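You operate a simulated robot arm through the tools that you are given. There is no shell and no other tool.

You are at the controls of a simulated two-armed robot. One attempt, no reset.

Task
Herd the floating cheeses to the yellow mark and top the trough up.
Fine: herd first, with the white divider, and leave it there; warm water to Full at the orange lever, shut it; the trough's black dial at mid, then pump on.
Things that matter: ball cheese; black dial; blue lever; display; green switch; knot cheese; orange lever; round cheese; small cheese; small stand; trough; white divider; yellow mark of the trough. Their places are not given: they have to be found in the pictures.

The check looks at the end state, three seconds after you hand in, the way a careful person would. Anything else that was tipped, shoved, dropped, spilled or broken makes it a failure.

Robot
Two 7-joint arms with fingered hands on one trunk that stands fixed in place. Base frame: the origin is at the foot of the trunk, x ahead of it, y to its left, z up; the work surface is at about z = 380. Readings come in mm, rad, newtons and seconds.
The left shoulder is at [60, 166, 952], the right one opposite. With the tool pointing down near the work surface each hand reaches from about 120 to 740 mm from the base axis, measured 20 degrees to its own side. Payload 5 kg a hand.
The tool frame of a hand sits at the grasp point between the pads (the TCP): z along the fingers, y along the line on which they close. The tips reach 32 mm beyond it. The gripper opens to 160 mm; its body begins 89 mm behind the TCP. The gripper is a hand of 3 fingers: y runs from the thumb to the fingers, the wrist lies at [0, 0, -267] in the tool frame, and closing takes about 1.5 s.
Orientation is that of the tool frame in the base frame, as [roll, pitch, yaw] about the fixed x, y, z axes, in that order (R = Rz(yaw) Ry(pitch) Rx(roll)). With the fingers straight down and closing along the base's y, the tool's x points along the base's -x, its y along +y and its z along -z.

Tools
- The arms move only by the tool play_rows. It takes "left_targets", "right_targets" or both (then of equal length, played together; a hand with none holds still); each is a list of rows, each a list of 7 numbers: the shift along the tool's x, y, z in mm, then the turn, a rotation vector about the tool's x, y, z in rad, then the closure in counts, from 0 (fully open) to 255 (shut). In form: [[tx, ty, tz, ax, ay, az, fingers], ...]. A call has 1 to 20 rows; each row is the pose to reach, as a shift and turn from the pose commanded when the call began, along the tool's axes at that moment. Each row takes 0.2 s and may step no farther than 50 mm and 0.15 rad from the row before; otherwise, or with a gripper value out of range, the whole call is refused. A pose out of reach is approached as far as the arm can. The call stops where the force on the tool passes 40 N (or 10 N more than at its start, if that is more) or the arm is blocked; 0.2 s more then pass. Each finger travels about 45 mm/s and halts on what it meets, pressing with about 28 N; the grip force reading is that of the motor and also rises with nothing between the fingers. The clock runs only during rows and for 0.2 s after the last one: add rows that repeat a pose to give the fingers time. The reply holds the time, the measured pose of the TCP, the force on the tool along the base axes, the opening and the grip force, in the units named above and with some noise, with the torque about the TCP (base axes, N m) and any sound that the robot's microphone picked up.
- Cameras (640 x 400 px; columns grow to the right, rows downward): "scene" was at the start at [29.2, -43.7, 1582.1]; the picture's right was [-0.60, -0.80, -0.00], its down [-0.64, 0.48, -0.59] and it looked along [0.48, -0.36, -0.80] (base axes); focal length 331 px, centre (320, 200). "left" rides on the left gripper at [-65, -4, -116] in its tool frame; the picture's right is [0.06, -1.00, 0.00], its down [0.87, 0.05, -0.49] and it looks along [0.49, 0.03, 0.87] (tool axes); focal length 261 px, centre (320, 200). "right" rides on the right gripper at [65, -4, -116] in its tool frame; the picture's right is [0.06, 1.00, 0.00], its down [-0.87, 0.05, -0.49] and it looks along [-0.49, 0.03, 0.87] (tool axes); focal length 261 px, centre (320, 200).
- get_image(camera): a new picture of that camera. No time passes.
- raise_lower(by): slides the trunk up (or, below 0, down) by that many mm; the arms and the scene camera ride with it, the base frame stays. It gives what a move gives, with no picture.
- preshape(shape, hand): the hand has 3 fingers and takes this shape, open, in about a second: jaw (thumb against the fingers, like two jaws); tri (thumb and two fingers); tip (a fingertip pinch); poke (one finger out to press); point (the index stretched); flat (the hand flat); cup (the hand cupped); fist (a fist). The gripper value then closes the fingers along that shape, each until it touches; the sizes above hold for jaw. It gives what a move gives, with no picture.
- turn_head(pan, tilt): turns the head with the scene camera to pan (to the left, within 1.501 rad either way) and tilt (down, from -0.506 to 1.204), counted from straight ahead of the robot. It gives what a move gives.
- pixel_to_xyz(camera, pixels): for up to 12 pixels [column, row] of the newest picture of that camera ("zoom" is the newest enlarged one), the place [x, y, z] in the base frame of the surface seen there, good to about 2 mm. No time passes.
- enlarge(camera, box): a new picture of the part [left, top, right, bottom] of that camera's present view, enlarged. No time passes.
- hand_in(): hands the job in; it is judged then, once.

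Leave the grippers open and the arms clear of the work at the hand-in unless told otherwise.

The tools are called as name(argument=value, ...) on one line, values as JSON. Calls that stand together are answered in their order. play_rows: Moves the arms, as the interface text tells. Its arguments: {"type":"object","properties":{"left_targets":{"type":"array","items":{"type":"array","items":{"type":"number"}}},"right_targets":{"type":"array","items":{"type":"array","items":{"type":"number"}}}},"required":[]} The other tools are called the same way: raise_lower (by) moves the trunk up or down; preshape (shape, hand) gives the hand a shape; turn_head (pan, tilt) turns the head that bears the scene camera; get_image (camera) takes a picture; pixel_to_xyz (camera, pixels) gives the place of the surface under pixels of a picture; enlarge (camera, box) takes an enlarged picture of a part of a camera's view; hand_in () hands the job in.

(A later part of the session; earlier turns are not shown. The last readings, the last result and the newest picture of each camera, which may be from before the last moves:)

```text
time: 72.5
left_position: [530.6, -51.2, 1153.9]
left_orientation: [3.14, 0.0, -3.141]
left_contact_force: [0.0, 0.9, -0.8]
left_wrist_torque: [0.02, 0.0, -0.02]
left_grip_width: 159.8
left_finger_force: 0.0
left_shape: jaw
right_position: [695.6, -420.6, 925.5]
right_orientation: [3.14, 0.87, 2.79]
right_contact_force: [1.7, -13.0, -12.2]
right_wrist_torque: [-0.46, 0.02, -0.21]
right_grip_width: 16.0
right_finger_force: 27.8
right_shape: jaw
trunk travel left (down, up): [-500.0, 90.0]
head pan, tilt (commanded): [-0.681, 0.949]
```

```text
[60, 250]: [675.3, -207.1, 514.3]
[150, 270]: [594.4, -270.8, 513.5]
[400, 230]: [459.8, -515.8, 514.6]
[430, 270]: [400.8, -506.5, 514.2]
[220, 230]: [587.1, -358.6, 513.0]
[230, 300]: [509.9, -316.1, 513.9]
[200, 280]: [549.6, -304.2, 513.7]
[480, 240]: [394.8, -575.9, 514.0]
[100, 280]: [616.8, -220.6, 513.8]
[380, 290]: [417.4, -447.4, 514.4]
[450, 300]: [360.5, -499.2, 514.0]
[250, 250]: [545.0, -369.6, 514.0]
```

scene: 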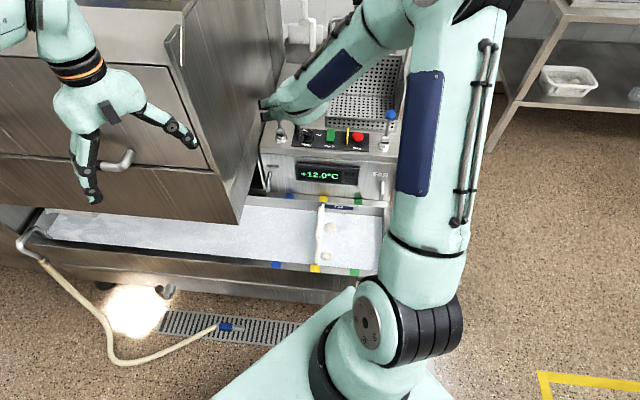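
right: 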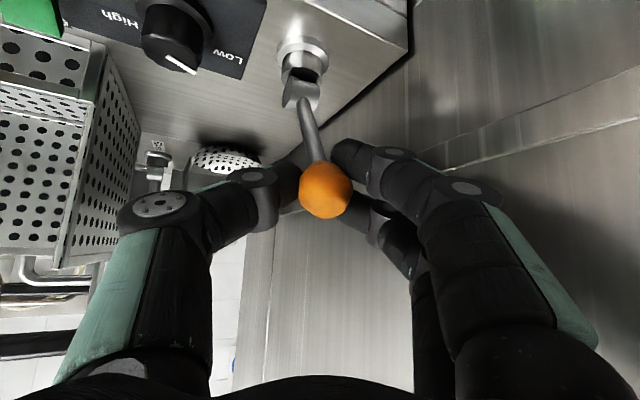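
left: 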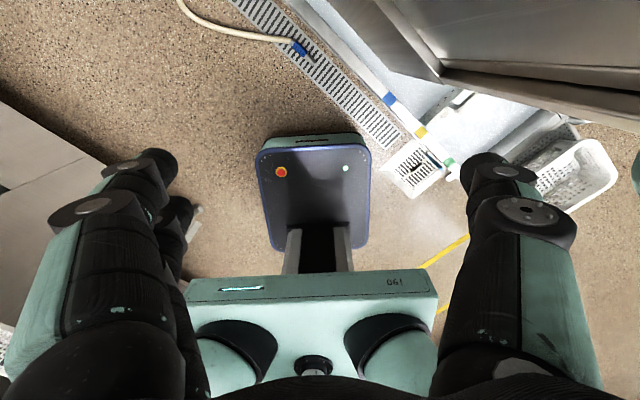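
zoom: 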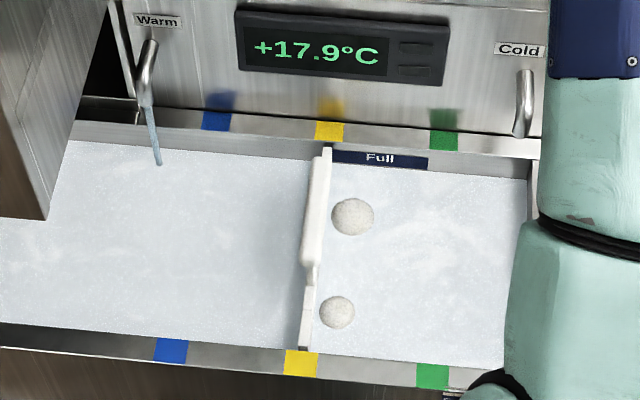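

The level is about 514.0, just reaching the plate's lower edge (0.58 mm/s). Another 17 s, then I'll measure.

play_rows(right_targets=[[0, 0, 0, 0, 0, 0, 235], [0, 0, 0, 0, 0, 0, 235], [0, 0, 0, 0, 0, 0, 235], [0, 0, 0, 0, 0, 0, 235], [0, 0, 0, 0, 0, 0, 235], [0, 0, 0, 0, 0, 0, 235], [0, 0, 0, 0, 0, 0, 235], [0, 0, 0, 0, 0, 0, 235], [0, 0, 0, 0, 0, 0, 235], [0, 0, 0, 0, 0, 0, 235], [0, 0, 0, 0, 0, 0, 235], [0, 0, 0, 0, 0, 0, 235], [0, 0, 0, 0, 0, 0, 235], [0, 0, 0, 0, 0, 0, 235], [0, 0, 0, 0, 0, 0, 235], [0, 0, 0, 0, 0, 0, 235], [0, 0, 0, 0, 0, 0, 235], [0, 0, 0, 0, 0, 0, 235], [0, 0, 0, 0, 0, 0, 235], [0, 0, 0, 0, 0, 0, 235]])

play_rows(right_targets=[[0, 0, 0, 0, 0, 0, 235], [0, 0, 0, 0, 0, 0, 235], [0, 0, 0, 0, 0, 0, 235], [0, 0, 0, 0, 0, 0, 235], [0, 0, 0, 0, 0, 0, 235], [0, 0, 0, 0, 0, 0, 235], [0, 0, 0, 0, 0, 0, 235], [0, 0, 0, 0, 0, 0, 235], [0, 0, 0, 0, 0, 0, 235], [0, 0, 0, 0, 0, 0, 235], [0, 0, 0, 0, 0, 0, 235], [0, 0, 0, 0, 0, 0, 235], [0, 0, 0, 0, 0, 0, 235], [0, 0, 0, 0, 0, 0, 235], [0, 0, 0, 0, 0, 0, 235], [0, 0, 0, 0, 0, 0, 235], [0, 0, 0, 0, 0, 0, 235], [0, 0, 0, 0, 0, 0, 235], [0, 0, 0, 0, 0, 0, 235], [0, 0, 0, 0, 0, 0, 235]])

play_rows(right_targets=[[0, 0, 0, 0, 0, 0, 235], [0, 0, 0, 0, 0, 0, 235], [0, 0, 0, 0, 0, 0, 235], [0, 0, 0, 0, 0, 0, 235], [0, 0, 0, 0, 0, 0, 235], [0, 0, 0, 0, 0, 0, 235], [0, 0, 0, 0, 0, 0, 235], [0, 0, 0, 0, 0, 0, 235], [0, 0, 0, 0, 0, 0, 235], [0, 0, 0, 0, 0, 0, 235], [0, 0, 0, 0, 0, 0, 235], [0, 0, 0, 0, 0, 0, 235], [0, 0, 0, 0, 0, 0, 235], [0, 0, 0, 0, 0, 0, 235], [0, 0, 0, 0, 0, 0, 235], [0, 0, 0, 0, 0, 0, 235], [0, 0, 0, 0, 0, 0, 235], [0, 0, 0, 0, 0, 0, 235], [0, 0, 0, 0, 0, 0, 235], [0, 0, 0, 0, 0, 0, 235]])

play_rows(right_targets=[[0, 0, 0, 0, 0, 0, 235], [0, 0, 0, 0, 0, 0, 235], [0, 0, 0, 0, 0, 0, 235], [0, 0, 0, 0, 0, 0, 235], [0, 0, 0, 0, 0, 0, 235], [0, 0, 0, 0, 0, 0, 235], [0, 0, 0, 0, 0, 0, 235], [0, 0, 0, 0, 0, 0, 235], [0, 0, 0, 0, 0, 0, 235], [0, 0, 0, 0, 0, 0, 235], [0, 0, 0, 0, 0, 0, 235], [0, 0, 0, 0, 0, 0, 235], [0, 0, 0, 0, 0, 0, 235], [0, 0, 0, 0, 0, 0, 235], [0, 0, 0, 0, 0, 0, 235], [0, 0, 0, 0, 0, 0, 235], [0, 0, 0, 0, 0, 0, 235], [0, 0, 0, 0, 0, 0, 235], [0, 0, 0, 0, 0, 0, 235], [0, 0, 0, 0, 0, 0, 235]])

enlarge(camera="scene", box=[240, 160, 400, 280])

pixel_to_xyz(camera="zoom", pixels=[[60, 250], [150, 270], [400, 230], [430, 270], [220, 230], [230, 300], [200, 280], [480, 240], [100, 280], [380, 290], [450, 300], [250, 250]])

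```text
time: 76.7
left_position: [530.5, -50.5, 1154.5]
left_orientation: [3.139, -0.002, 3.141]
left_contact_force: [-0.3, 0.4, 0.0]
left_wrist_torque: [-0.02, 0.01, 0.0]
left_grip_width: 160.1
left_finger_force: 0.0
left_shape: jaw
right_position: [696.6, -423.1, 925.8]
right_orientation: [3.141, 0.87, 2.79]
right_contact_force: [1.2, -14.2, -12.2]
right_wrist_torque: [-0.48, 0.02, -0.19]
right_grip_width: 16.4
right_finger_force: 27.9
right_shape: jaw
trunk travel left (down, up): [-500.0, 90.0]
head pan, tilt (commanded): [-0.681, 0.949]
```

```text
time: 80.8
left_position: [531.3, -50.9, 1154.6]
left_orientation: [3.14, -0.002, -3.141]
left_contact_force: [-0.3, 0.2, 0.2]
left_wrist_torque: [0.04, 0.04, 0.0]
left_grip_width: 159.8
left_finger_force: 0.0
left_shape: jaw
right_position: [696.0, -422.3, 924.7]
right_orientation: [3.141, 0.872, 2.791]
right_contact_force: [1.9, -13.8, -12.4]
right_wrist_torque: [-0.45, 0.05, -0.15]
right_grip_width: 16.0
right_finger_force: 27.7
right_shape: jaw
trunk travel left (down, up): [-500.0, 90.0]
head pan, tilt (commanded): [-0.681, 0.949]
```

```text
time: 85.0
left_position: [531.2, -51.4, 1153.8]
left_orientation: [3.14, -0.002, -3.141]
left_contact_force: [-0.4, -1.1, -1.2]
left_wrist_torque: [0.01, 0.0, -0.01]
left_grip_width: 159.8
left_finger_force: 0.0
left_shape: jaw
right_position: [696.5, -421.6, 925.3]
right_orientation: [3.142, 0.871, 2.792]
right_contact_force: [1.2, -13.3, -12.1]
right_wrist_torque: [-0.46, 0.12, -0.17]
right_grip_width: 16.1
right_finger_force: 27.9
right_shape: jaw
trunk travel left (down, up): [-500.0, 90.0]
head pan, tilt (commanded): [-0.681, 0.949]
```

```text
time: 89.2
left_position: [530.3, -50.9, 1154.1]
left_orientation: [3.14, -0.002, -3.142]
left_contact_force: [0.8, 0.1, 0.7]
left_wrist_torque: [0.01, -0.01, -0.02]
left_grip_width: 159.9
left_finger_force: 0.0
left_shape: jaw
right_position: [696.1, -420.9, 924.2]
right_orientation: [3.139, 0.871, 2.79]
right_contact_force: [1.0, -13.3, -12.4]
right_wrist_torque: [-0.48, 0.04, -0.19]
right_grip_width: 16.4
right_finger_force: 28.2
right_shape: jaw
trunk travel left (down, up): [-500.0, 90.0]
head pan, tilt (commanded): [-0.681, 0.949]
```

```text
3.33 times, centred on (320, 220) of scene
```

zoom: 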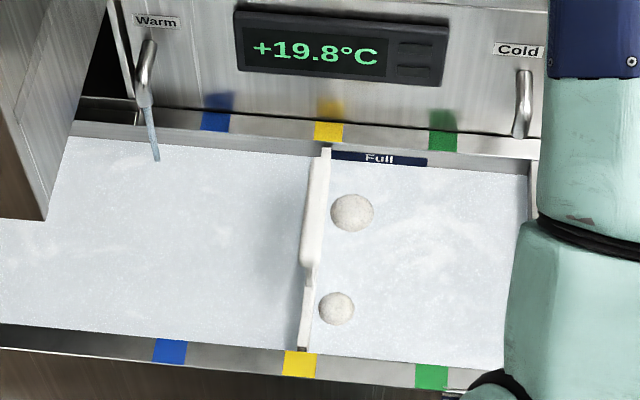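

```text
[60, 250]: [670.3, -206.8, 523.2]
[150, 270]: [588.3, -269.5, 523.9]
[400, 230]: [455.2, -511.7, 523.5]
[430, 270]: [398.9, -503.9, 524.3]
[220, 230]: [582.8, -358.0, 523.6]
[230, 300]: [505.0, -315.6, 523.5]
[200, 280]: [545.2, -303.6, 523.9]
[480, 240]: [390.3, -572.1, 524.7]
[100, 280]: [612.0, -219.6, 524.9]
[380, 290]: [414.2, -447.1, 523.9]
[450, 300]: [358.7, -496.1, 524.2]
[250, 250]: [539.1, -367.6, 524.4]
```

The level is about 524.0 (0.6 mm/s). Another 7.6 s of holding brings it to about 528.6, and the closing stroke adds a little more.

play_rows(right_targets=[[0, 0, 0, 0, 0, 0, 235], [0, 0, 0, 0, 0, 0, 235], [0, 0, 0, 0, 0, 0, 235], [0, 0, 0, 0, 0, 0, 235], [0, 0, 0, 0, 0, 0, 235], [0, 0, 0, 0, 0, 0, 235], [0, 0, 0, 0, 0, 0, 235], [0, 0, 0, 0, 0, 0, 235], [0, 0, 0, 0, 0, 0, 235], [0, 0, 0, 0, 0, 0, 235], [0, 0, 0, 0, 0, 0, 235], [0, 0, 0, 0, 0, 0, 235], [0, 0, 0, 0, 0, 0, 235], [0, 0, 0, 0, 0, 0, 235], [0, 0, 0, 0, 0, 0, 235], [0, 0, 0, 0, 0, 0, 235], [0, 0, 0, 0, 0, 0, 235], [0, 0, 0, 0, 0, 0, 235], [0, 0, 0, 0, 0, 0, 235], [0, 0, 0, 0, 0, 0, 235]])

play_rows(right_targets=[[0, 0, 0, 0, 0, 0, 235], [0, 0, 0, 0, 0, 0, 235], [0, 0, 0, 0, 0, 0, 235], [0, 0, 0, 0, 0, 0, 235], [0, 0, 0, 0, 0, 0, 235], [0, 0, 0, 0, 0, 0, 235], [0, 0, 0, 0, 0, 0, 235], [0, 0, 0, 0, 0, 0, 235], [0, 0, 0, 0, 0, 0, 235], [0, 0, 0, 0, 0, 0, 235], [0, 0, 0, 0, 0, 0, 235], [0, 0, 0, 0, 0, 0, 235], [0, 0, 0, 0, 0, 0, 235], [0, 0, 0, 0, 0, 0, 235], [0, 0, 0, 0, 0, 0, 235], [0, 0, 0, 0, 0, 0, 235]])

enlarge(camera="scene", box=[240, 160, 400, 280])

pixel_to_xyz(camera="zoom", pixels=[[60, 250], [150, 270], [400, 230], [430, 270], [220, 230], [230, 300], [200, 280], [480, 240], [100, 280], [380, 290], [450, 300], [250, 250]])

get_image(camera="right")

```text
time: 93.5
left_position: [531.0, -51.3, 1153.0]
left_orientation: [3.14, -0.002, -3.14]
left_contact_force: [0.2, -1.0, 0.2]
left_wrist_torque: [0.02, -0.01, -0.03]
left_grip_width: 159.7
left_finger_force: 0.0
left_shape: jaw
right_position: [696.3, -420.5, 925.8]
right_orientation: [3.141, 0.871, 2.791]
right_contact_force: [0.5, -12.9, -12.2]
right_wrist_torque: [-0.46, 0.04, -0.22]
right_grip_width: 16.4
right_finger_force: 28.0
right_shape: jaw
trunk travel left (down, up): [-500.0, 90.0]
head pan, tilt (commanded): [-0.681, 0.949]
```

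```text
time: 96.8
left_position: [531.3, -51.3, 1153.8]
left_orientation: [3.139, -0.002, -3.141]
left_contact_force: [0.1, 0.1, 0.1]
left_wrist_torque: [0.04, 0.04, 0.01]
left_grip_width: 159.9
left_finger_force: 0.1
left_shape: jaw
right_position: [696.4, -421.9, 926.1]
right_orientation: [3.14, 0.872, 2.79]
right_contact_force: [1.0, -12.7, -11.7]
right_wrist_torque: [-0.43, 0.02, -0.2]
right_grip_width: 16.2
right_finger_force: 28.0
right_shape: jaw
trunk travel left (down, up): [-500.0, 90.0]
head pan, tilt (commanded): [-0.681, 0.949]
```

```text
3.33 times, centred on (320, 220) of scene
```

zoom: 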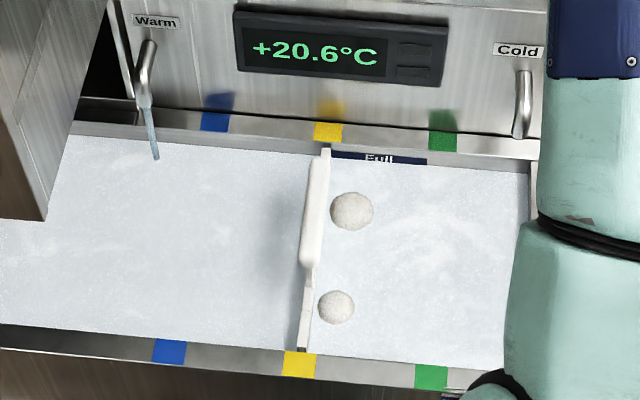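

```text
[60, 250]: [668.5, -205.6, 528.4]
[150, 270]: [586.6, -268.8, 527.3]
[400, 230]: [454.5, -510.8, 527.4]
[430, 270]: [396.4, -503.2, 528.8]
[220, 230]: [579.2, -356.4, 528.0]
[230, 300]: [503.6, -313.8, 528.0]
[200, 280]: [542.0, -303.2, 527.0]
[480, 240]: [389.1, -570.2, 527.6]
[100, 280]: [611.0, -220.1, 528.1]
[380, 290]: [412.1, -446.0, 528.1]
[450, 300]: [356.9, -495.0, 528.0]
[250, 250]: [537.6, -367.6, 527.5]
```

```text
taken
```

right: 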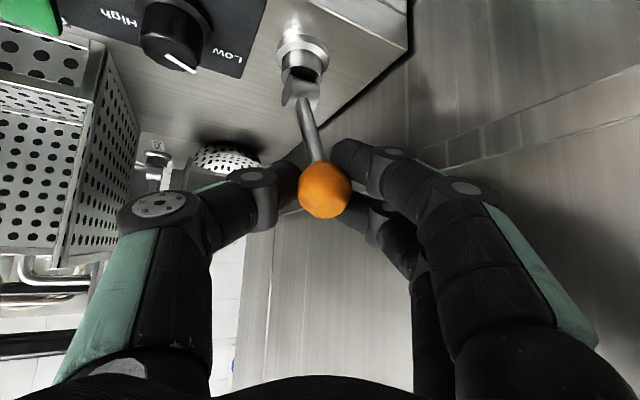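

The level is about 527.9. I'll hold 0.6 s more and then push the lever back along the same arc to upright.

play_rows(right_targets=[[0, 0, 0, 0, 0, 0, 235], [0, 0, 0, 0, 0, 0, 235], [0, 0, 0, 0, 0, 0, 235], [-4.9, -2.2, 1.8, 0, 0, 0, 235], [-9.5, -4.3, 3.85, 0, 0, 0, 235], [-13.8, -6.4, 6.1, 0, 0, 0, 235], [-17.9, -8.5, 8.6, 0, 0, 0, 235], [-21.0, -10.2, 10.7, 0, 0, 0, 235], [-24.0, -11.9, 13.0, 0, 0, 0, 235], [-27.2, -13.8, 15.6, 0, 0, 0, 235], [-30.2, -15.7, 18.4, 0, 0, 0, 235], [-32.6, -17.4, 21.1, 0, 0, 0, 235], [-34.9, -19.1, 23.9, 0, 0, 0, 235], [-34.9, -19.1, 23.9, 0, 0, 0, 235]])

enlarge(camera="scene", box=[240, 100, 400, 280])

get_image(camera="right")

```text
time: 99.8
left_position: [530.7, -50.8, 1154.4]
left_orientation: [3.141, -0.002, 3.141]
left_contact_force: [0.4, -0.6, 0.9]
left_wrist_torque: [0.0, 0.02, 0.0]
left_grip_width: 160.0
left_finger_force: 0.1
left_shape: jaw
right_position: [728.0, -451.3, 939.0]
right_orientation: [3.14, 0.87, 2.793]
right_contact_force: [-6.0, 3.5, -21.6]
right_wrist_torque: [0.52, 0.58, -0.09]
right_grip_width: 16.5
right_finger_force: 28.4
right_shape: jaw
trunk travel left (down, up): [-500.0, 90.0]
head pan, tilt (commanded): [-0.681, 0.949]
```

```text
2.22 times, centred on (320, 190) of scene
```

zoom: 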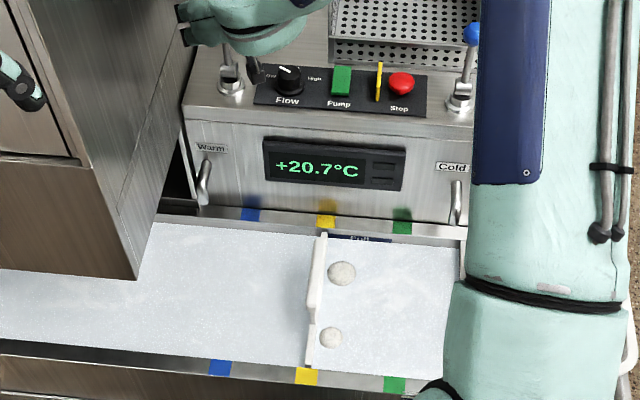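

```text
taken
```

right: 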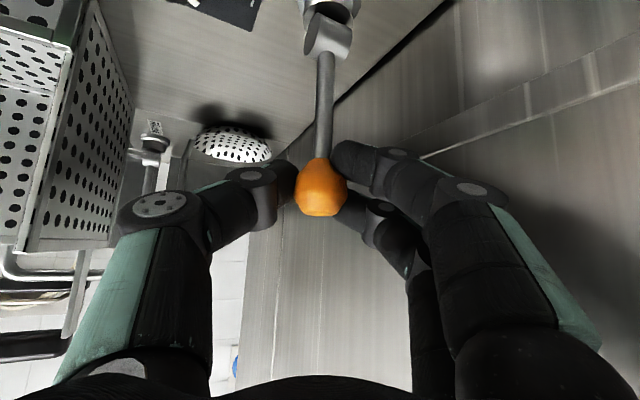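

The stream has stopped and the stem is back upright, though the hand is pulling up on the ball by about 20 N. I'll ease down 2 mm and nudge 2 mm toward closed, then check the tap.

play_rows(right_targets=[[0.2, -0.4, 1.3, 0, 0, 0, 235], [0.4, -0.85, 2.7, 0, 0, 0, 235], [0.4, -0.85, 2.7, 0, 0, 0, 235], [0.4, -0.85, 2.7, 0, 0, 0, 235]])

enlarge(camera="scene", box=[265, 150, 325, 210])

get_image(camera="right")

```text
time: 100.8
left_position: [529.9, -49.4, 1154.0]
left_orientation: [-3.141, -0.002, 3.14]
left_contact_force: [-0.3, 0.0, -0.4]
left_wrist_torque: [0.01, 0.01, -0.01]
left_grip_width: 159.9
left_finger_force: 0.0
left_shape: jaw
right_position: [726.9, -453.6, 938.4]
right_orientation: [3.141, 0.873, 2.793]
right_contact_force: [-7.1, 7.9, -10.4]
right_wrist_torque: [0.56, 0.45, 0.01]
right_grip_width: 16.8
right_finger_force: 27.3
right_shape: jaw
trunk travel left (down, up): [-500.0, 90.0]
head pan, tilt (commanded): [-0.681, 0.949]
```

```text
6.67 times, centred on (295, 180) of scene
```

zoom: 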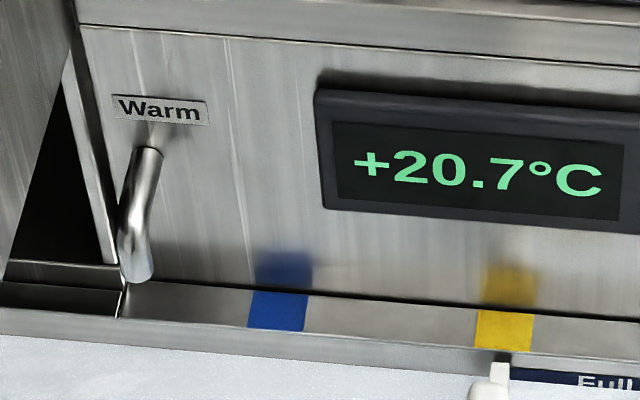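

```text
taken
```

right: 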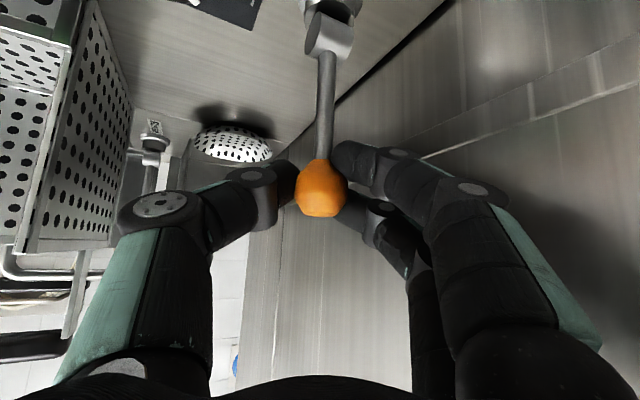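

The tap is dry, and the lever now pushes back at about 10 N, so it sits against its closed stop. I'll release and back away along the tool axis.

play_rows(right_targets=[[0, 0, 0, 0, 0, 0, 215], [0, 0, 0, 0, 0, 0, 190], [0, 0, 0, 0, 0, 0, 170], [0, 0, 0, 0, 0, 0, 170], [0, 0, 0, 0, 0, 0, 170], [0, 0, -12, 0, 0, 0, 170], [0, 0, -28, 0, 0, 0, 170], [0, 0, -50, 0, 0, 0, 170], [0, 0, -80, 0, 0, 0, 170], [0, 0, -115, 0, 0, 0, 170], [0, 0, -150, 0, 0, 0, 170], [0, 0, -150, 0, 0, 0, 170]])

get_image(camera="right")

get_image(camera="scene")

pixel_to_xyz(camera="scene", pixels=[[260, 230], [290, 245], [360, 235], [365, 250], [300, 230], [345, 250]])

```text
time: 103.5
left_position: [530.4, -51.0, 1154.9]
left_orientation: [-3.141, 0.0, 3.141]
left_contact_force: [0.2, -0.5, 0.4]
left_wrist_torque: [-0.03, -0.02, 0.0]
left_grip_width: 160.1
left_finger_force: 0.0
left_shape: jaw
right_position: [623.0, -414.6, 1032.6]
right_orientation: [3.14, 0.874, 2.791]
right_contact_force: [1.0, -0.4, -1.2]
right_wrist_torque: [-0.01, 0.04, 0.02]
right_grip_width: 52.8
right_finger_force: 0.1
right_shape: jaw
trunk travel left (down, up): [-500.0, 90.0]
head pan, tilt (commanded): [-0.681, 0.949]
```

```text
taken
```

right: 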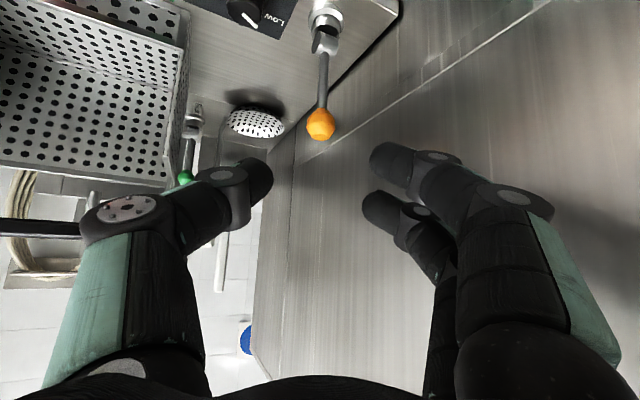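

```text
taken
```

scene: 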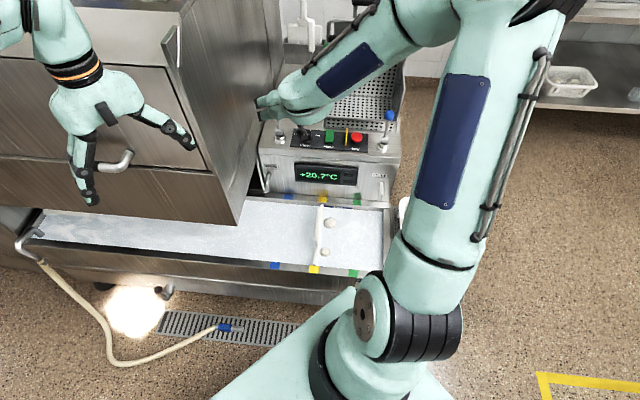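

```text
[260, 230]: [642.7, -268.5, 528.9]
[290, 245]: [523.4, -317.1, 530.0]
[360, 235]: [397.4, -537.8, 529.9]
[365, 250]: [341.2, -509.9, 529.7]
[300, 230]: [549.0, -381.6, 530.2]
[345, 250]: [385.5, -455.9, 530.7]
```

The level is steady at about 529.9, in the middle of Full. Now the dial: I'll zoom on it.

enlarge(camera="scene", box=[285, 118, 345, 158])

pixel_to_xyz(camera="zoom", pixels=[[200, 140], [175, 130], [190, 160], [220, 150], [160, 150], [240, 150], [200, 120], [150, 190], [250, 210], [200, 215], [130, 150], [290, 170]])

```text
10.00 times, centred on (315, 138) of scene
```

zoom: 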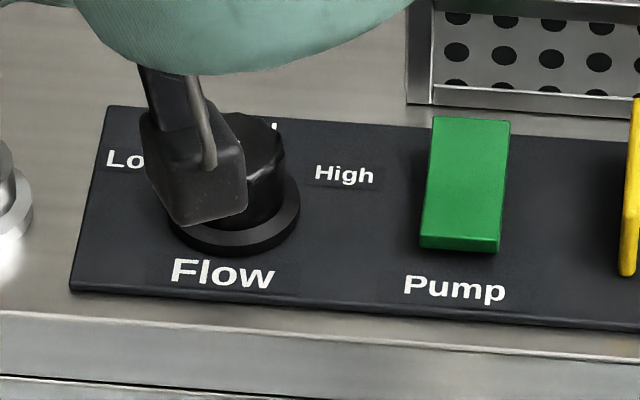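

```text
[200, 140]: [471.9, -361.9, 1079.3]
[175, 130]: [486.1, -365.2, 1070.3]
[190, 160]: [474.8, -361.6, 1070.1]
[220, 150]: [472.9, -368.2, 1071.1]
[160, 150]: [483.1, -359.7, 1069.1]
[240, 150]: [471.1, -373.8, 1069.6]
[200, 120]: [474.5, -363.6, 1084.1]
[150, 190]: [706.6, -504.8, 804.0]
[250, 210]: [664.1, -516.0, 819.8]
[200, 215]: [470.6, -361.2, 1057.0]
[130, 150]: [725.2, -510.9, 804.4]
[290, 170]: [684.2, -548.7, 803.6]
```

The hand's own camera hides the dial here. From the earlier reading the dial is centred near (683,-521), its top is at z≈834 with a radius of about 18 mm, and the pointer is on Low. Mid is straight back, so it needs about 60° clockwise. I'll check where the rack behind the panel begins before choosing the hand's heading.

pixel_to_xyz(camera="scene", pixels=[[328, 126], [335, 118], [333, 105], [345, 112], [360, 120], [388, 115], [281, 128], [280, 120], [281, 137], [322, 92], [340, 125], [386, 130]])

enlarge(camera="scene", box=[260, 70, 410, 165])

```text
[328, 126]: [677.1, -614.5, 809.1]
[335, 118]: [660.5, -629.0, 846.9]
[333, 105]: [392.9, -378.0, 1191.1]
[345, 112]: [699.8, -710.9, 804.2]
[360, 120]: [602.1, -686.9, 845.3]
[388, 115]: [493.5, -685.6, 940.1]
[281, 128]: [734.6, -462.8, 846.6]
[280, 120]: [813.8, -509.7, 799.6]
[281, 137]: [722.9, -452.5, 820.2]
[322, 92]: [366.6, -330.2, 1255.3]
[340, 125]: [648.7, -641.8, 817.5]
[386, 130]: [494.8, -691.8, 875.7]
```

```text
4.21 times, centred on (335, 118) of scene
```

zoom: 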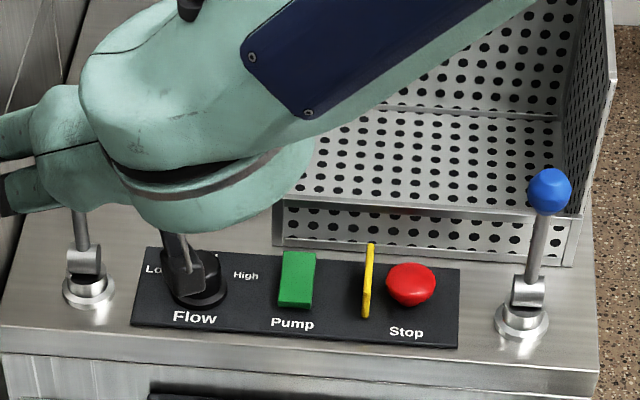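

The rack's front-left corner is about 90 mm behind and to the right of the dial, and the orange lever is 84 mm to its left. I'll hold the hand nearly upright (20° lean toward me) with headings between +12° and -20°, and turn the dial in two short grips. First I'll straighten the hand and move above the dial.

play_rows(right_targets=[[-2.6, -14, 0, 0, 0.131, 0, 160], [-5.2, -28, 0, 0, 0.262, 0, 160], [-7.8, -42, 0, 0, 0.393, 0, 160], [-10.4, -56.1, 0, 0, 0.524, 0, 160], [-10.4, -56.1, 0, 0, 0.524, 0, 160]])

play_rows(right_targets=[[-3.8, -9.2, 18.4, -0.0382, 0, -0.105, 160], [-7.5, -18.4, 36.8, -0.0764, 0, -0.21, 160], [-11.3, -27.6, 55.2, -0.1146, 0, -0.315, 160], [-15, -36.8, 73.6, -0.1528, 0, -0.42, 160], [-18.8, -46, 92, -0.191, 0, -0.525, 160], [-18.8, -46, 92, -0.191, 0, -0.525, 160], [-18.8, -46, 92, -0.191, 0, -0.525, 160]])

get_image(camera="right")

get_image(camera="scene")

```text
time: 104.7
left_position: [530.1, -50.1, 1154.0]
left_orientation: [3.141, 0.001, -3.141]
left_contact_force: [-0.8, -0.1, 0.1]
left_wrist_torque: [0.0, 0.0, 0.02]
left_grip_width: 159.8
left_finger_force: 0.1
left_shape: jaw
right_position: [607.9, -468.0, 1042.3]
right_orientation: [3.14, 0.349, 2.792]
right_contact_force: [0.6, -0.5, 0.3]
right_wrist_torque: [0.0, -0.01, 0.03]
right_grip_width: 59.6
right_finger_force: 0.1
right_shape: jaw
trunk travel left (down, up): [-500.0, 90.0]
head pan, tilt (commanded): [-0.681, 0.949]
```

```text
time: 106.2
left_position: [529.5, -50.5, 1154.3]
left_orientation: [-3.14, 0.001, -3.141]
left_contact_force: [-0.4, -0.2, -0.8]
left_wrist_torque: [0.04, -0.03, 0.01]
left_grip_width: 159.9
left_finger_force: 0.0
left_shape: jaw
right_position: [639.1, -528.4, 960.8]
right_orientation: [-3.141, 0.349, -2.932]
right_contact_force: [0.3, -1.6, 0.2]
right_wrist_torque: [0.0, 0.01, -0.01]
right_grip_width: 59.6
right_finger_force: 0.0
right_shape: jaw
trunk travel left (down, up): [-500.0, 90.0]
head pan, tilt (commanded): [-0.681, 0.949]
```

```text
taken
```

right: 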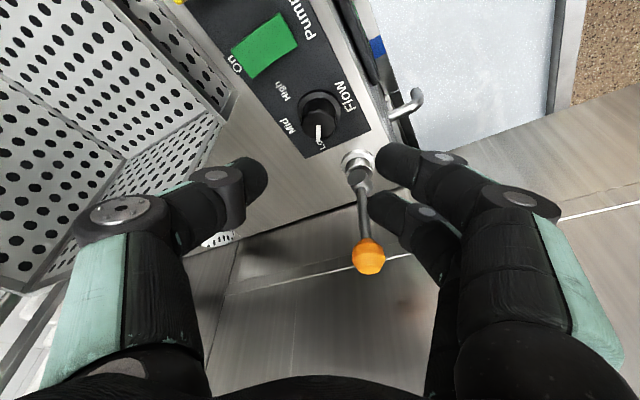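

```text
taken
```

scene: 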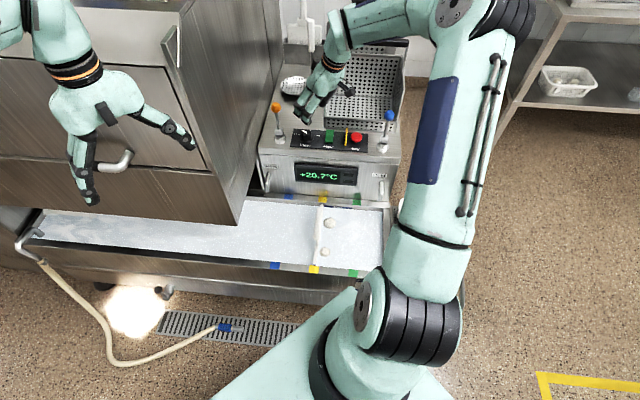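

The wrist camera now sees the dial at about (320,120). I'll zoom in to get its centre, pointer and labels.

enlarge(camera="right", box=[270, 70, 370, 170])

pixel_to_xyz(camera="right", pixels=[[320, 128], [320, 112], [305, 123], [335, 123], [320, 138], [319, 132], [287, 128], [281, 90], [319, 142], [347, 92], [320, 120], [300, 100]])

```text
4.00 times, centred on (320, 120) of right
```

zoom: 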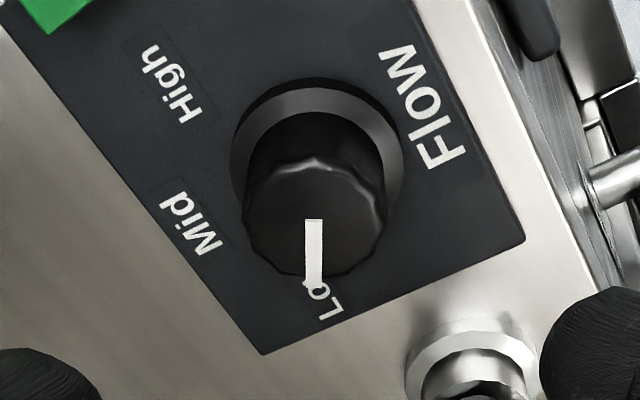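

```text
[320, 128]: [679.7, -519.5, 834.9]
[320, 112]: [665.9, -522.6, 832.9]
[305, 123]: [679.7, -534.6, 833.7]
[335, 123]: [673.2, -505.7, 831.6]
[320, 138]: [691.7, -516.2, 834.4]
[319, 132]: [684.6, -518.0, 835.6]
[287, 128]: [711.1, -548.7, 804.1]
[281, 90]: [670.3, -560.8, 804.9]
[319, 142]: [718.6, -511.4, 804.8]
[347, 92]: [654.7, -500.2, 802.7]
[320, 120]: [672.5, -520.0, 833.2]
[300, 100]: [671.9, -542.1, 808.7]
```

The dial's centre is about (677.5,-520.5) and its top is at z=834. The pointer is at base angle +15° (Low) and Mid is at -45°, so I need -60° about vertical. I'll descend with the fingers straddling it, most of the way first.

play_rows(right_targets=[[2.1, 0.1, 20, 0, 0, 0, 160], [4.2, 0.2, 40, 0, 0, 0, 160], [6.2, 0.3, 60, 0, 0, 0, 160], [8.3, 0.5, 80, 0, 0, 0, 160], [9.9, 0.6, 95, 0, 0, 0, 160], [9.9, 0.6, 95, 0, 0, 0, 160]])

get_image(camera="right")

enlarge(camera="scene", box=[260, 70, 410, 165])

```text
time: 107.7
left_position: [529.5, -49.6, 1155.5]
left_orientation: [-3.141, 0.0, -3.14]
left_contact_force: [0.5, -0.4, -0.5]
left_wrist_torque: [-0.01, -0.02, 0.04]
left_grip_width: 160.0
left_finger_force: 0.1
left_shape: jaw
right_position: [659.9, -524.5, 868.3]
right_orientation: [3.141, 0.349, -2.932]
right_contact_force: [0.5, 0.3, 0.1]
right_wrist_torque: [-0.01, 0.02, 0.02]
right_grip_width: 59.6
right_finger_force: 0.0
right_shape: jaw
trunk travel left (down, up): [-500.0, 90.0]
head pan, tilt (commanded): [-0.681, 0.949]
```

```text
taken
```

right: 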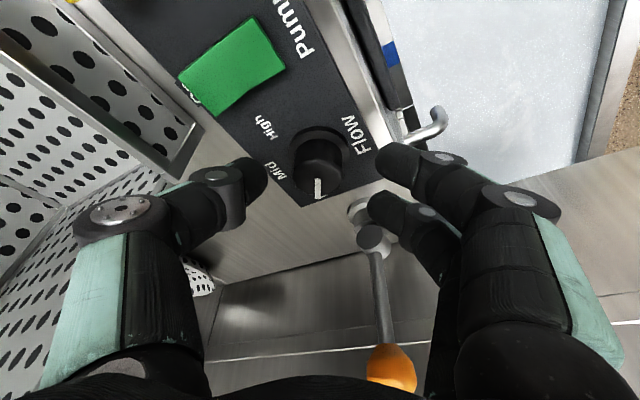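

```text
4.21 times, centred on (335, 118) of scene
```

zoom: 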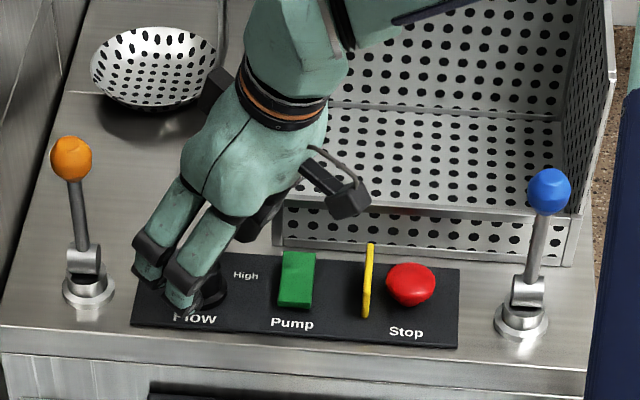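

The dial sits between the thumb and fingers, and the lever is clear of the hand. I'll descend the last 25 mm.

play_rows(right_targets=[[0.7, 0, 7, 0, 0, 0, 160], [1.4, 0, 14, 0, 0, 0, 160], [2.0, 0, 20, 0, 0, 0, 160], [2.6, 0, 25.5, 0, 0, 0, 160], [2.6, 0, 25.5, 0, 0, 0, 160]])

get_image(camera="right")

enlarge(camera="scene", box=[270, 100, 350, 160])

```text
time: 108.8
left_position: [528.8, -49.6, 1154.5]
left_orientation: [3.141, 0.0, 3.141]
left_contact_force: [0.3, 0.3, -0.4]
left_wrist_torque: [0.0, 0.0, 0.02]
left_grip_width: 159.9
left_finger_force: 0.1
left_shape: jaw
right_position: [667.5, -522.5, 843.8]
right_orientation: [-3.141, 0.348, -2.932]
right_contact_force: [1.1, 0.8, -0.4]
right_wrist_torque: [-0.03, -0.01, -0.01]
right_grip_width: 59.4
right_finger_force: 0.1
right_shape: jaw
trunk travel left (down, up): [-500.0, 90.0]
head pan, tilt (commanded): [-0.681, 0.949]
```

```text
taken
```

right: 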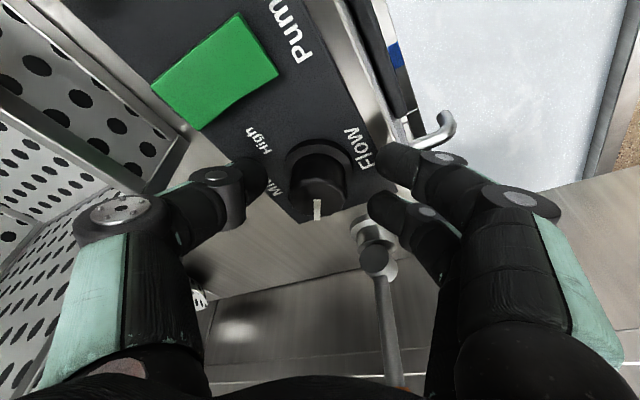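

```text
6.67 times, centred on (310, 130) of scene
```

zoom: 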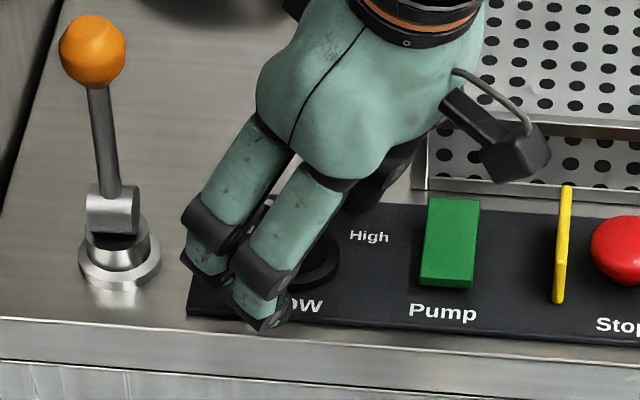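

The dial is centred between the three fingertips. I'll close on it.

play_rows(right_targets=[[0, 0, 0, 0, 0, 0, 178], [0, 0, 0, 0, 0, 0, 192], [0, 0, 0, 0, 0, 0, 205], [0, 0, 0, 0, 0, 0, 215], [0, 0, 0, 0, 0, 0, 215]])

get_image(camera="right")

```text
time: 110.0
left_position: [530.8, -50.4, 1154.6]
left_orientation: [-3.141, 0.0, -3.141]
left_contact_force: [-0.4, -0.2, -0.8]
left_wrist_torque: [-0.01, -0.02, -0.03]
left_grip_width: 159.9
left_finger_force: 0.0
left_shape: jaw
right_position: [667.1, -522.6, 844.4]
right_orientation: [3.141, 0.349, -2.934]
right_contact_force: [-0.2, -1.1, 0.9]
right_wrist_torque: [0.16, 0.12, 0.02]
right_grip_width: 24.0
right_finger_force: 28.0
right_shape: jaw
trunk travel left (down, up): [-500.0, 90.0]
head pan, tilt (commanded): [-0.681, 0.949]
```

```text
taken
```

right: 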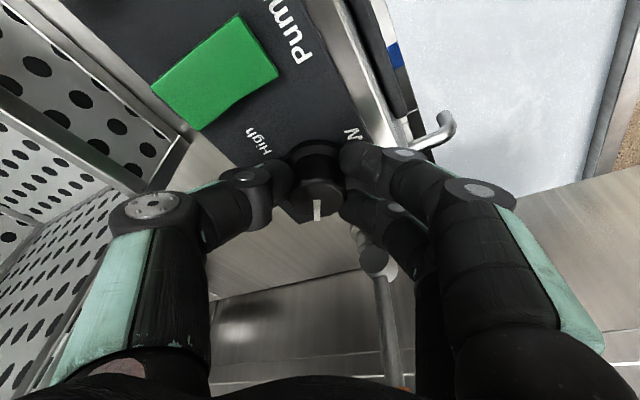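

The dial is gripped at 28 N. Now I'll turn it 32° clockwise (seen from above) about its own axis.

play_rows(right_targets=[[-0.02, 0.72, 0.01, 0.0239, 0, 0.0656, 215], [-0.09, 1.45, 0.03, 0.0478, 0, 0.1312, 215], [-0.21, 2.16, 0.08, 0.0716, 0, 0.1969, 215], [-0.38, 2.87, 0.14, 0.0955, 0, 0.2625, 215], [-0.59, 3.56, 0.21, 0.1194, 0, 0.3281, 215], [-0.85, 4.23, 0.31, 0.1433, 0, 0.3937, 215], [-1.14, 4.88, 0.42, 0.1671, 0, 0.4594, 215], [-1.49, 5.51, 0.54, 0.191, 0, 0.525, 215], [-1.49, 5.51, 0.54, 0.191, 0, 0.525, 215]])

get_image(camera="right")

enlarge(camera="scene", box=[270, 100, 350, 160])

```text
time: 112.0
left_position: [528.3, -49.4, 1155.0]
left_orientation: [3.141, 0.0, 3.141]
left_contact_force: [0.6, -1.1, 0.4]
left_wrist_torque: [-0.02, 0.0, 0.02]
left_grip_width: 159.8
left_finger_force: 0.0
left_shape: jaw
right_position: [666.7, -516.3, 843.8]
right_orientation: [3.141, 0.35, 2.794]
right_contact_force: [-4.2, 6.9, 2.5]
right_wrist_torque: [0.46, 0.22, 0.09]
right_grip_width: 22.9
right_finger_force: 28.0
right_shape: jaw
trunk travel left (down, up): [-500.0, 90.0]
head pan, tilt (commanded): [-0.681, 0.949]
```

```text
taken
```

right: 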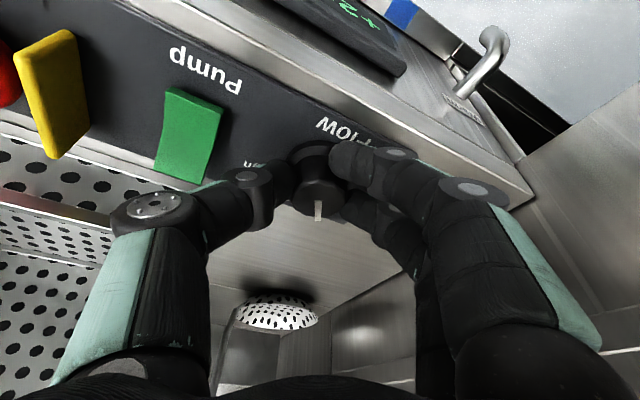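

```text
6.67 times, centred on (310, 130) of scene
```

zoom: 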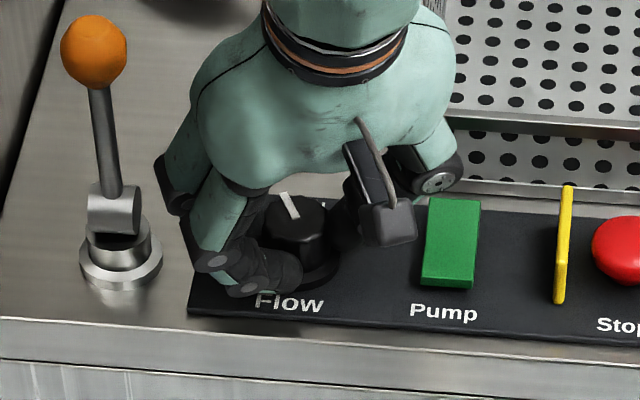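

The dial turned with the hand. I'll open the fingers and read the pointer before regripping.

play_rows(right_targets=[[0, 0, 0, 0, 0, 0, 195], [0, 0, 0, 0, 0, 0, 175], [0, 0, 0, 0, 0, 0, 160], [0, 0, 0, 0, 0, 0, 160], [0, 0, 0, 0, 0, 0, 160]])

enlarge(camera="right", box=[270, 130, 370, 230])

enlarge(camera="scene", box=[280, 115, 340, 155])

```text
time: 113.2
left_position: [529.1, -50.4, 1154.4]
left_orientation: [3.141, 0.0, -3.141]
left_contact_force: [-0.4, 0.9, 0.1]
left_wrist_torque: [0.03, -0.02, 0.0]
left_grip_width: 160.0
left_finger_force: 0.1
left_shape: jaw
right_position: [666.5, -517.1, 843.7]
right_orientation: [-3.141, 0.349, 2.792]
right_contact_force: [0.3, -0.2, -0.2]
right_wrist_torque: [0.0, 0.0, -0.01]
right_grip_width: 59.2
right_finger_force: 0.2
right_shape: jaw
trunk travel left (down, up): [-500.0, 90.0]
head pan, tilt (commanded): [-0.681, 0.949]
```

```text
4.00 times, centred on (320, 180) of right
```

zoom: 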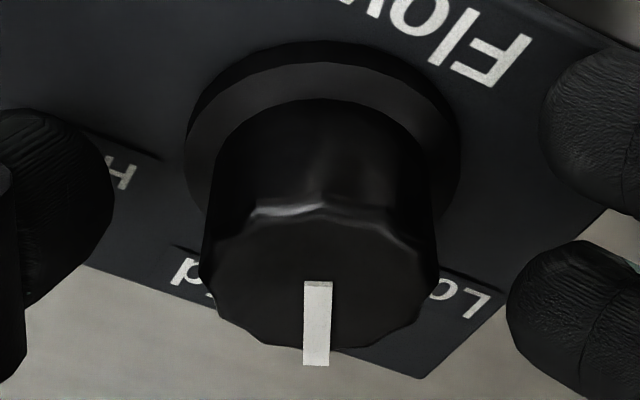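

```text
10.00 times, centred on (310, 135) of scene
```

zoom: 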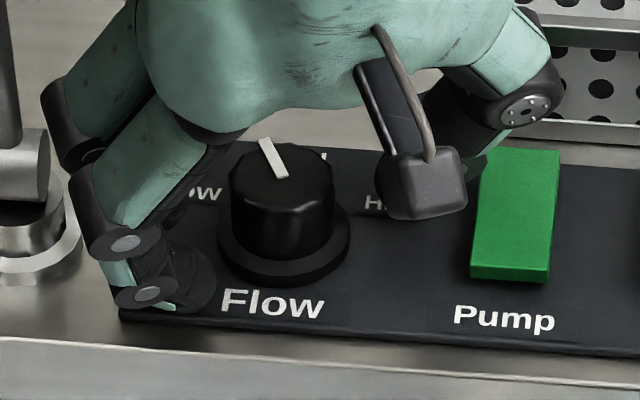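

I'll read the pointer's ends at (281,175) and (266,142), and points around the dial's rim.

pixel_to_xyz(camera="zoom", pixels=[[281, 174], [274, 158], [267, 144], [240, 165], [325, 180], [330, 155], [283, 200], [300, 155], [250, 185], [310, 190]])

get_image(camera="right")

pixel_to_xyz(camera="right", pixels=[[319, 202], [319, 209], [319, 217], [297, 200], [342, 200], [320, 184], [319, 195]])

```text
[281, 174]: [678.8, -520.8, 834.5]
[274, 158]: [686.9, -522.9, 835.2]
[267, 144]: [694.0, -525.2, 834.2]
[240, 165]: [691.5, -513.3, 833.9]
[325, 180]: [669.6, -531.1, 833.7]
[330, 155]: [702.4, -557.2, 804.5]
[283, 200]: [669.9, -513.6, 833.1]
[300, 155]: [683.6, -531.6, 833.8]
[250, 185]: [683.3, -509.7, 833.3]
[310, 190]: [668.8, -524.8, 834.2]
```

```text
taken
```

right: 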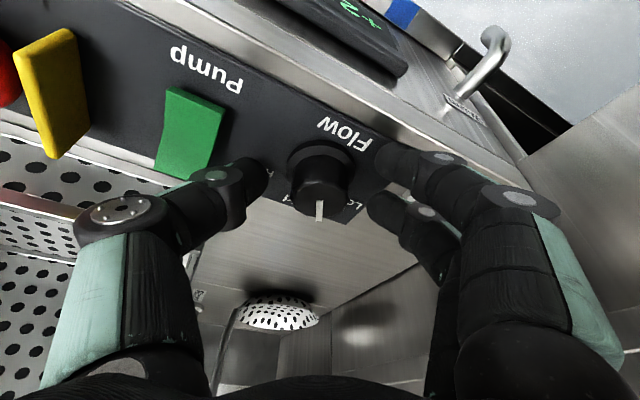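

```text
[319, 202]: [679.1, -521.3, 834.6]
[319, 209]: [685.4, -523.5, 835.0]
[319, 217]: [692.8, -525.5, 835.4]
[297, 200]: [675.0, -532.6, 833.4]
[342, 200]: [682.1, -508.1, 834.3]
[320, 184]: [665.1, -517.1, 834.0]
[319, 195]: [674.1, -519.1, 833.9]
```

The pointer is now at about -16.5°, so 31.5° of the 60° is done. I'll rotate the open hand back 28° and grip again.

play_rows(right_targets=[[-0.05, -0.98, 0.02, -0.0334, 0, -0.0918, 160], [-0.18, -1.96, 0.07, -0.0668, 0, -0.1836, 160], [-0.41, -2.94, 0.15, -0.1002, 0, -0.2754, 160], [-0.73, -3.91, 0.27, -0.1336, 0, -0.3672, 160], [-1.14, -4.88, 0.42, -0.167, 0, -0.459, 160], [-1.14, -4.88, 0.42, -0.167, 0, -0.459, 160], [-1.14, -4.88, 0.42, -0.167, 0, -0.459, 178], [-1.14, -4.88, 0.42, -0.167, 0, -0.459, 192], [-1.14, -4.88, 0.42, -0.167, 0, -0.459, 205], [-1.14, -4.88, 0.42, -0.167, 0, -0.459, 215], [-1.14, -4.88, 0.42, -0.167, 0, -0.459, 215]])

get_image(camera="right")

pixel_to_xyz(camera="right", pixels=[[319, 202], [310, 205], [307, 210]])

```text
time: 115.7
left_position: [530.1, -50.2, 1154.7]
left_orientation: [-3.141, 0.0, -3.141]
left_contact_force: [0.3, -0.4, -0.1]
left_wrist_torque: [0.0, 0.0, 0.07]
left_grip_width: 159.7
left_finger_force: 0.2
left_shape: jaw
right_position: [666.7, -523.4, 844.2]
right_orientation: [-3.14, 0.347, -3.002]
right_contact_force: [0.1, -1.8, -0.2]
right_wrist_torque: [-0.03, -0.04, -0.02]
right_grip_width: 26.7
right_finger_force: 0.0
right_shape: jaw
trunk travel left (down, up): [-500.0, 90.0]
head pan, tilt (commanded): [-0.681, 0.949]
```

```text
taken
```

right: 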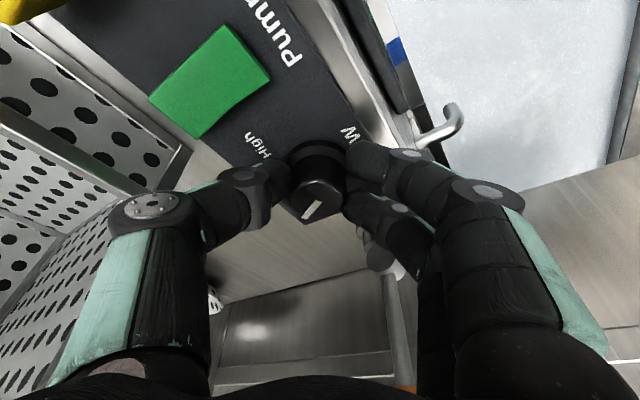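

```text
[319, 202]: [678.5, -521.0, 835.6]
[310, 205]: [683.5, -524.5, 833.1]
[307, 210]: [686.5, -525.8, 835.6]
```

The fingers stopped at the commanded value without pressing (0 N). I'll close further until they grip.

play_rows(right_targets=[[0, 0, 0, 0, 0, 0, 222], [0, 0, 0, 0, 0, 0, 230], [0, 0, 0, 0, 0, 0, 235], [0, 0, 0, 0, 0, 0, 235]])

get_image(camera="right")

```text
time: 116.7
left_position: [529.1, -49.3, 1154.5]
left_orientation: [-3.141, 0.0, -3.14]
left_contact_force: [0.5, -0.7, -0.1]
left_wrist_torque: [0.02, 0.0, -0.01]
left_grip_width: 160.0
left_finger_force: 0.0
left_shape: jaw
right_position: [665.9, -521.6, 844.2]
right_orientation: [3.141, 0.349, -3.002]
right_contact_force: [-1.8, 0.1, -0.7]
right_wrist_torque: [0.2, 0.15, -0.02]
right_grip_width: 23.4
right_finger_force: 27.5
right_shape: jaw
trunk travel left (down, up): [-500.0, 90.0]
head pan, tilt (commanded): [-0.681, 0.949]
```

```text
taken
```

right: 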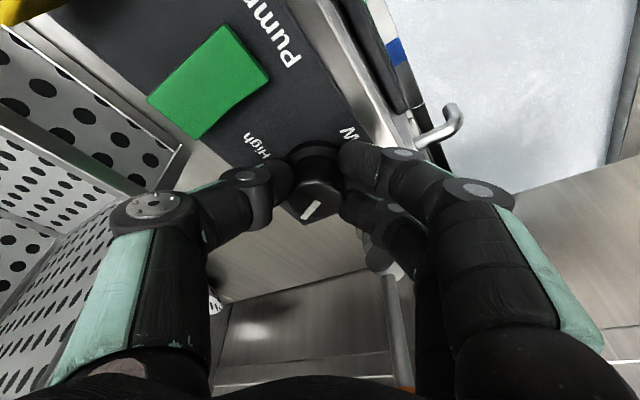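

It grips at 27.5 N. I'll turn another 29° clockwise.

play_rows(right_targets=[[-0.02, 0.75, 0.01, 0.0247, 0, 0.068, 235], [-0.1, 1.5, 0.04, 0.0494, 0, 0.1359, 235], [-0.22, 2.22, 0.08, 0.0741, 0, 0.2039, 235], [-0.39, 2.95, 0.14, 0.0989, 0, 0.2718, 235], [-0.62, 3.67, 0.22, 0.1236, 0, 0.3398, 235], [-0.89, 4.37, 0.32, 0.1483, 0, 0.4077, 235], [-1.21, 5.06, 0.44, 0.173, 0, 0.4757, 235], [-1.21, 5.06, 0.44, 0.173, 0, 0.4757, 235]])

play_rows(right_targets=[[0, 0, 0, 0, 0, 0, 215], [0, 0, 0, 0, 0, 0, 190], [0, 0, 0, 0, 0, 0, 165], [0, 0, 0, 0, 0, 0, 160], [0, 0, 0, 0, 0, 0, 160], [0, 0, 0, 0, 0, 0, 160]])

get_image(camera="right")

enlarge(camera="scene", box=[280, 115, 340, 155])

```text
time: 118.5
left_position: [528.8, -50.1, 1154.7]
left_orientation: [3.14, 0.001, 3.14]
left_contact_force: [0.3, -0.5, -0.1]
left_wrist_torque: [0.0, 0.02, 0.01]
left_grip_width: 159.9
left_finger_force: 0.2
left_shape: jaw
right_position: [666.1, -515.2, 844.6]
right_orientation: [3.14, 0.348, 2.773]
right_contact_force: [-5.5, 7.5, -2.8]
right_wrist_torque: [0.42, 0.3, 0.1]
right_grip_width: 21.5
right_finger_force: 27.6
right_shape: jaw
trunk travel left (down, up): [-500.0, 90.0]
head pan, tilt (commanded): [-0.681, 0.949]
```

```text
time: 119.8
left_position: [529.9, -49.1, 1153.5]
left_orientation: [-3.141, 0.001, 3.141]
left_contact_force: [-0.2, -0.6, -0.2]
left_wrist_torque: [0.02, 0.02, 0.03]
left_grip_width: 159.9
left_finger_force: 0.2
left_shape: jaw
right_position: [666.6, -517.9, 845.2]
right_orientation: [-3.141, 0.349, 2.775]
right_contact_force: [-0.5, -0.4, 0.4]
right_wrist_torque: [-0.02, -0.01, 0.0]
right_grip_width: 59.3
right_finger_force: 0.1
right_shape: jaw
trunk travel left (down, up): [-500.0, 90.0]
head pan, tilt (commanded): [-0.681, 0.949]
```

```text
taken
```

right: 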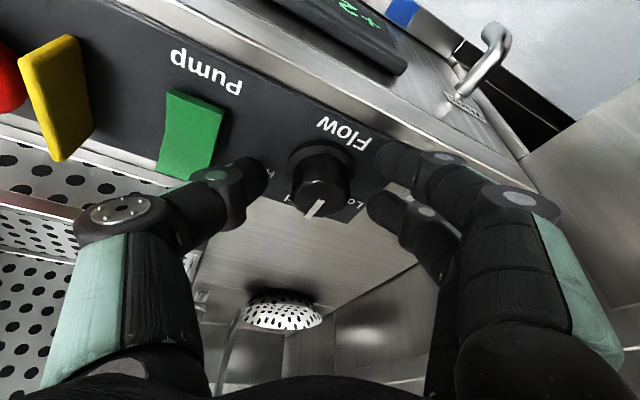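

```text
10.00 times, centred on (310, 135) of scene
```

zoom: 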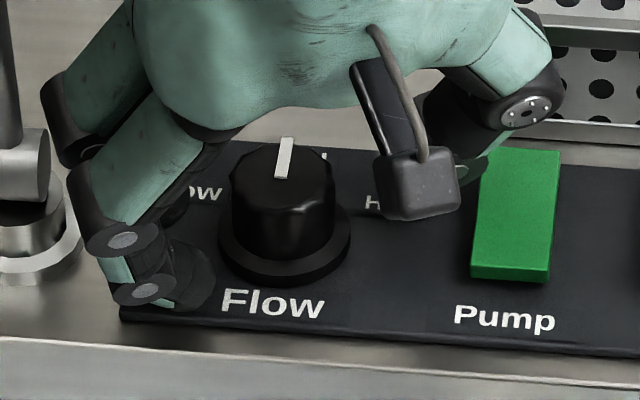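

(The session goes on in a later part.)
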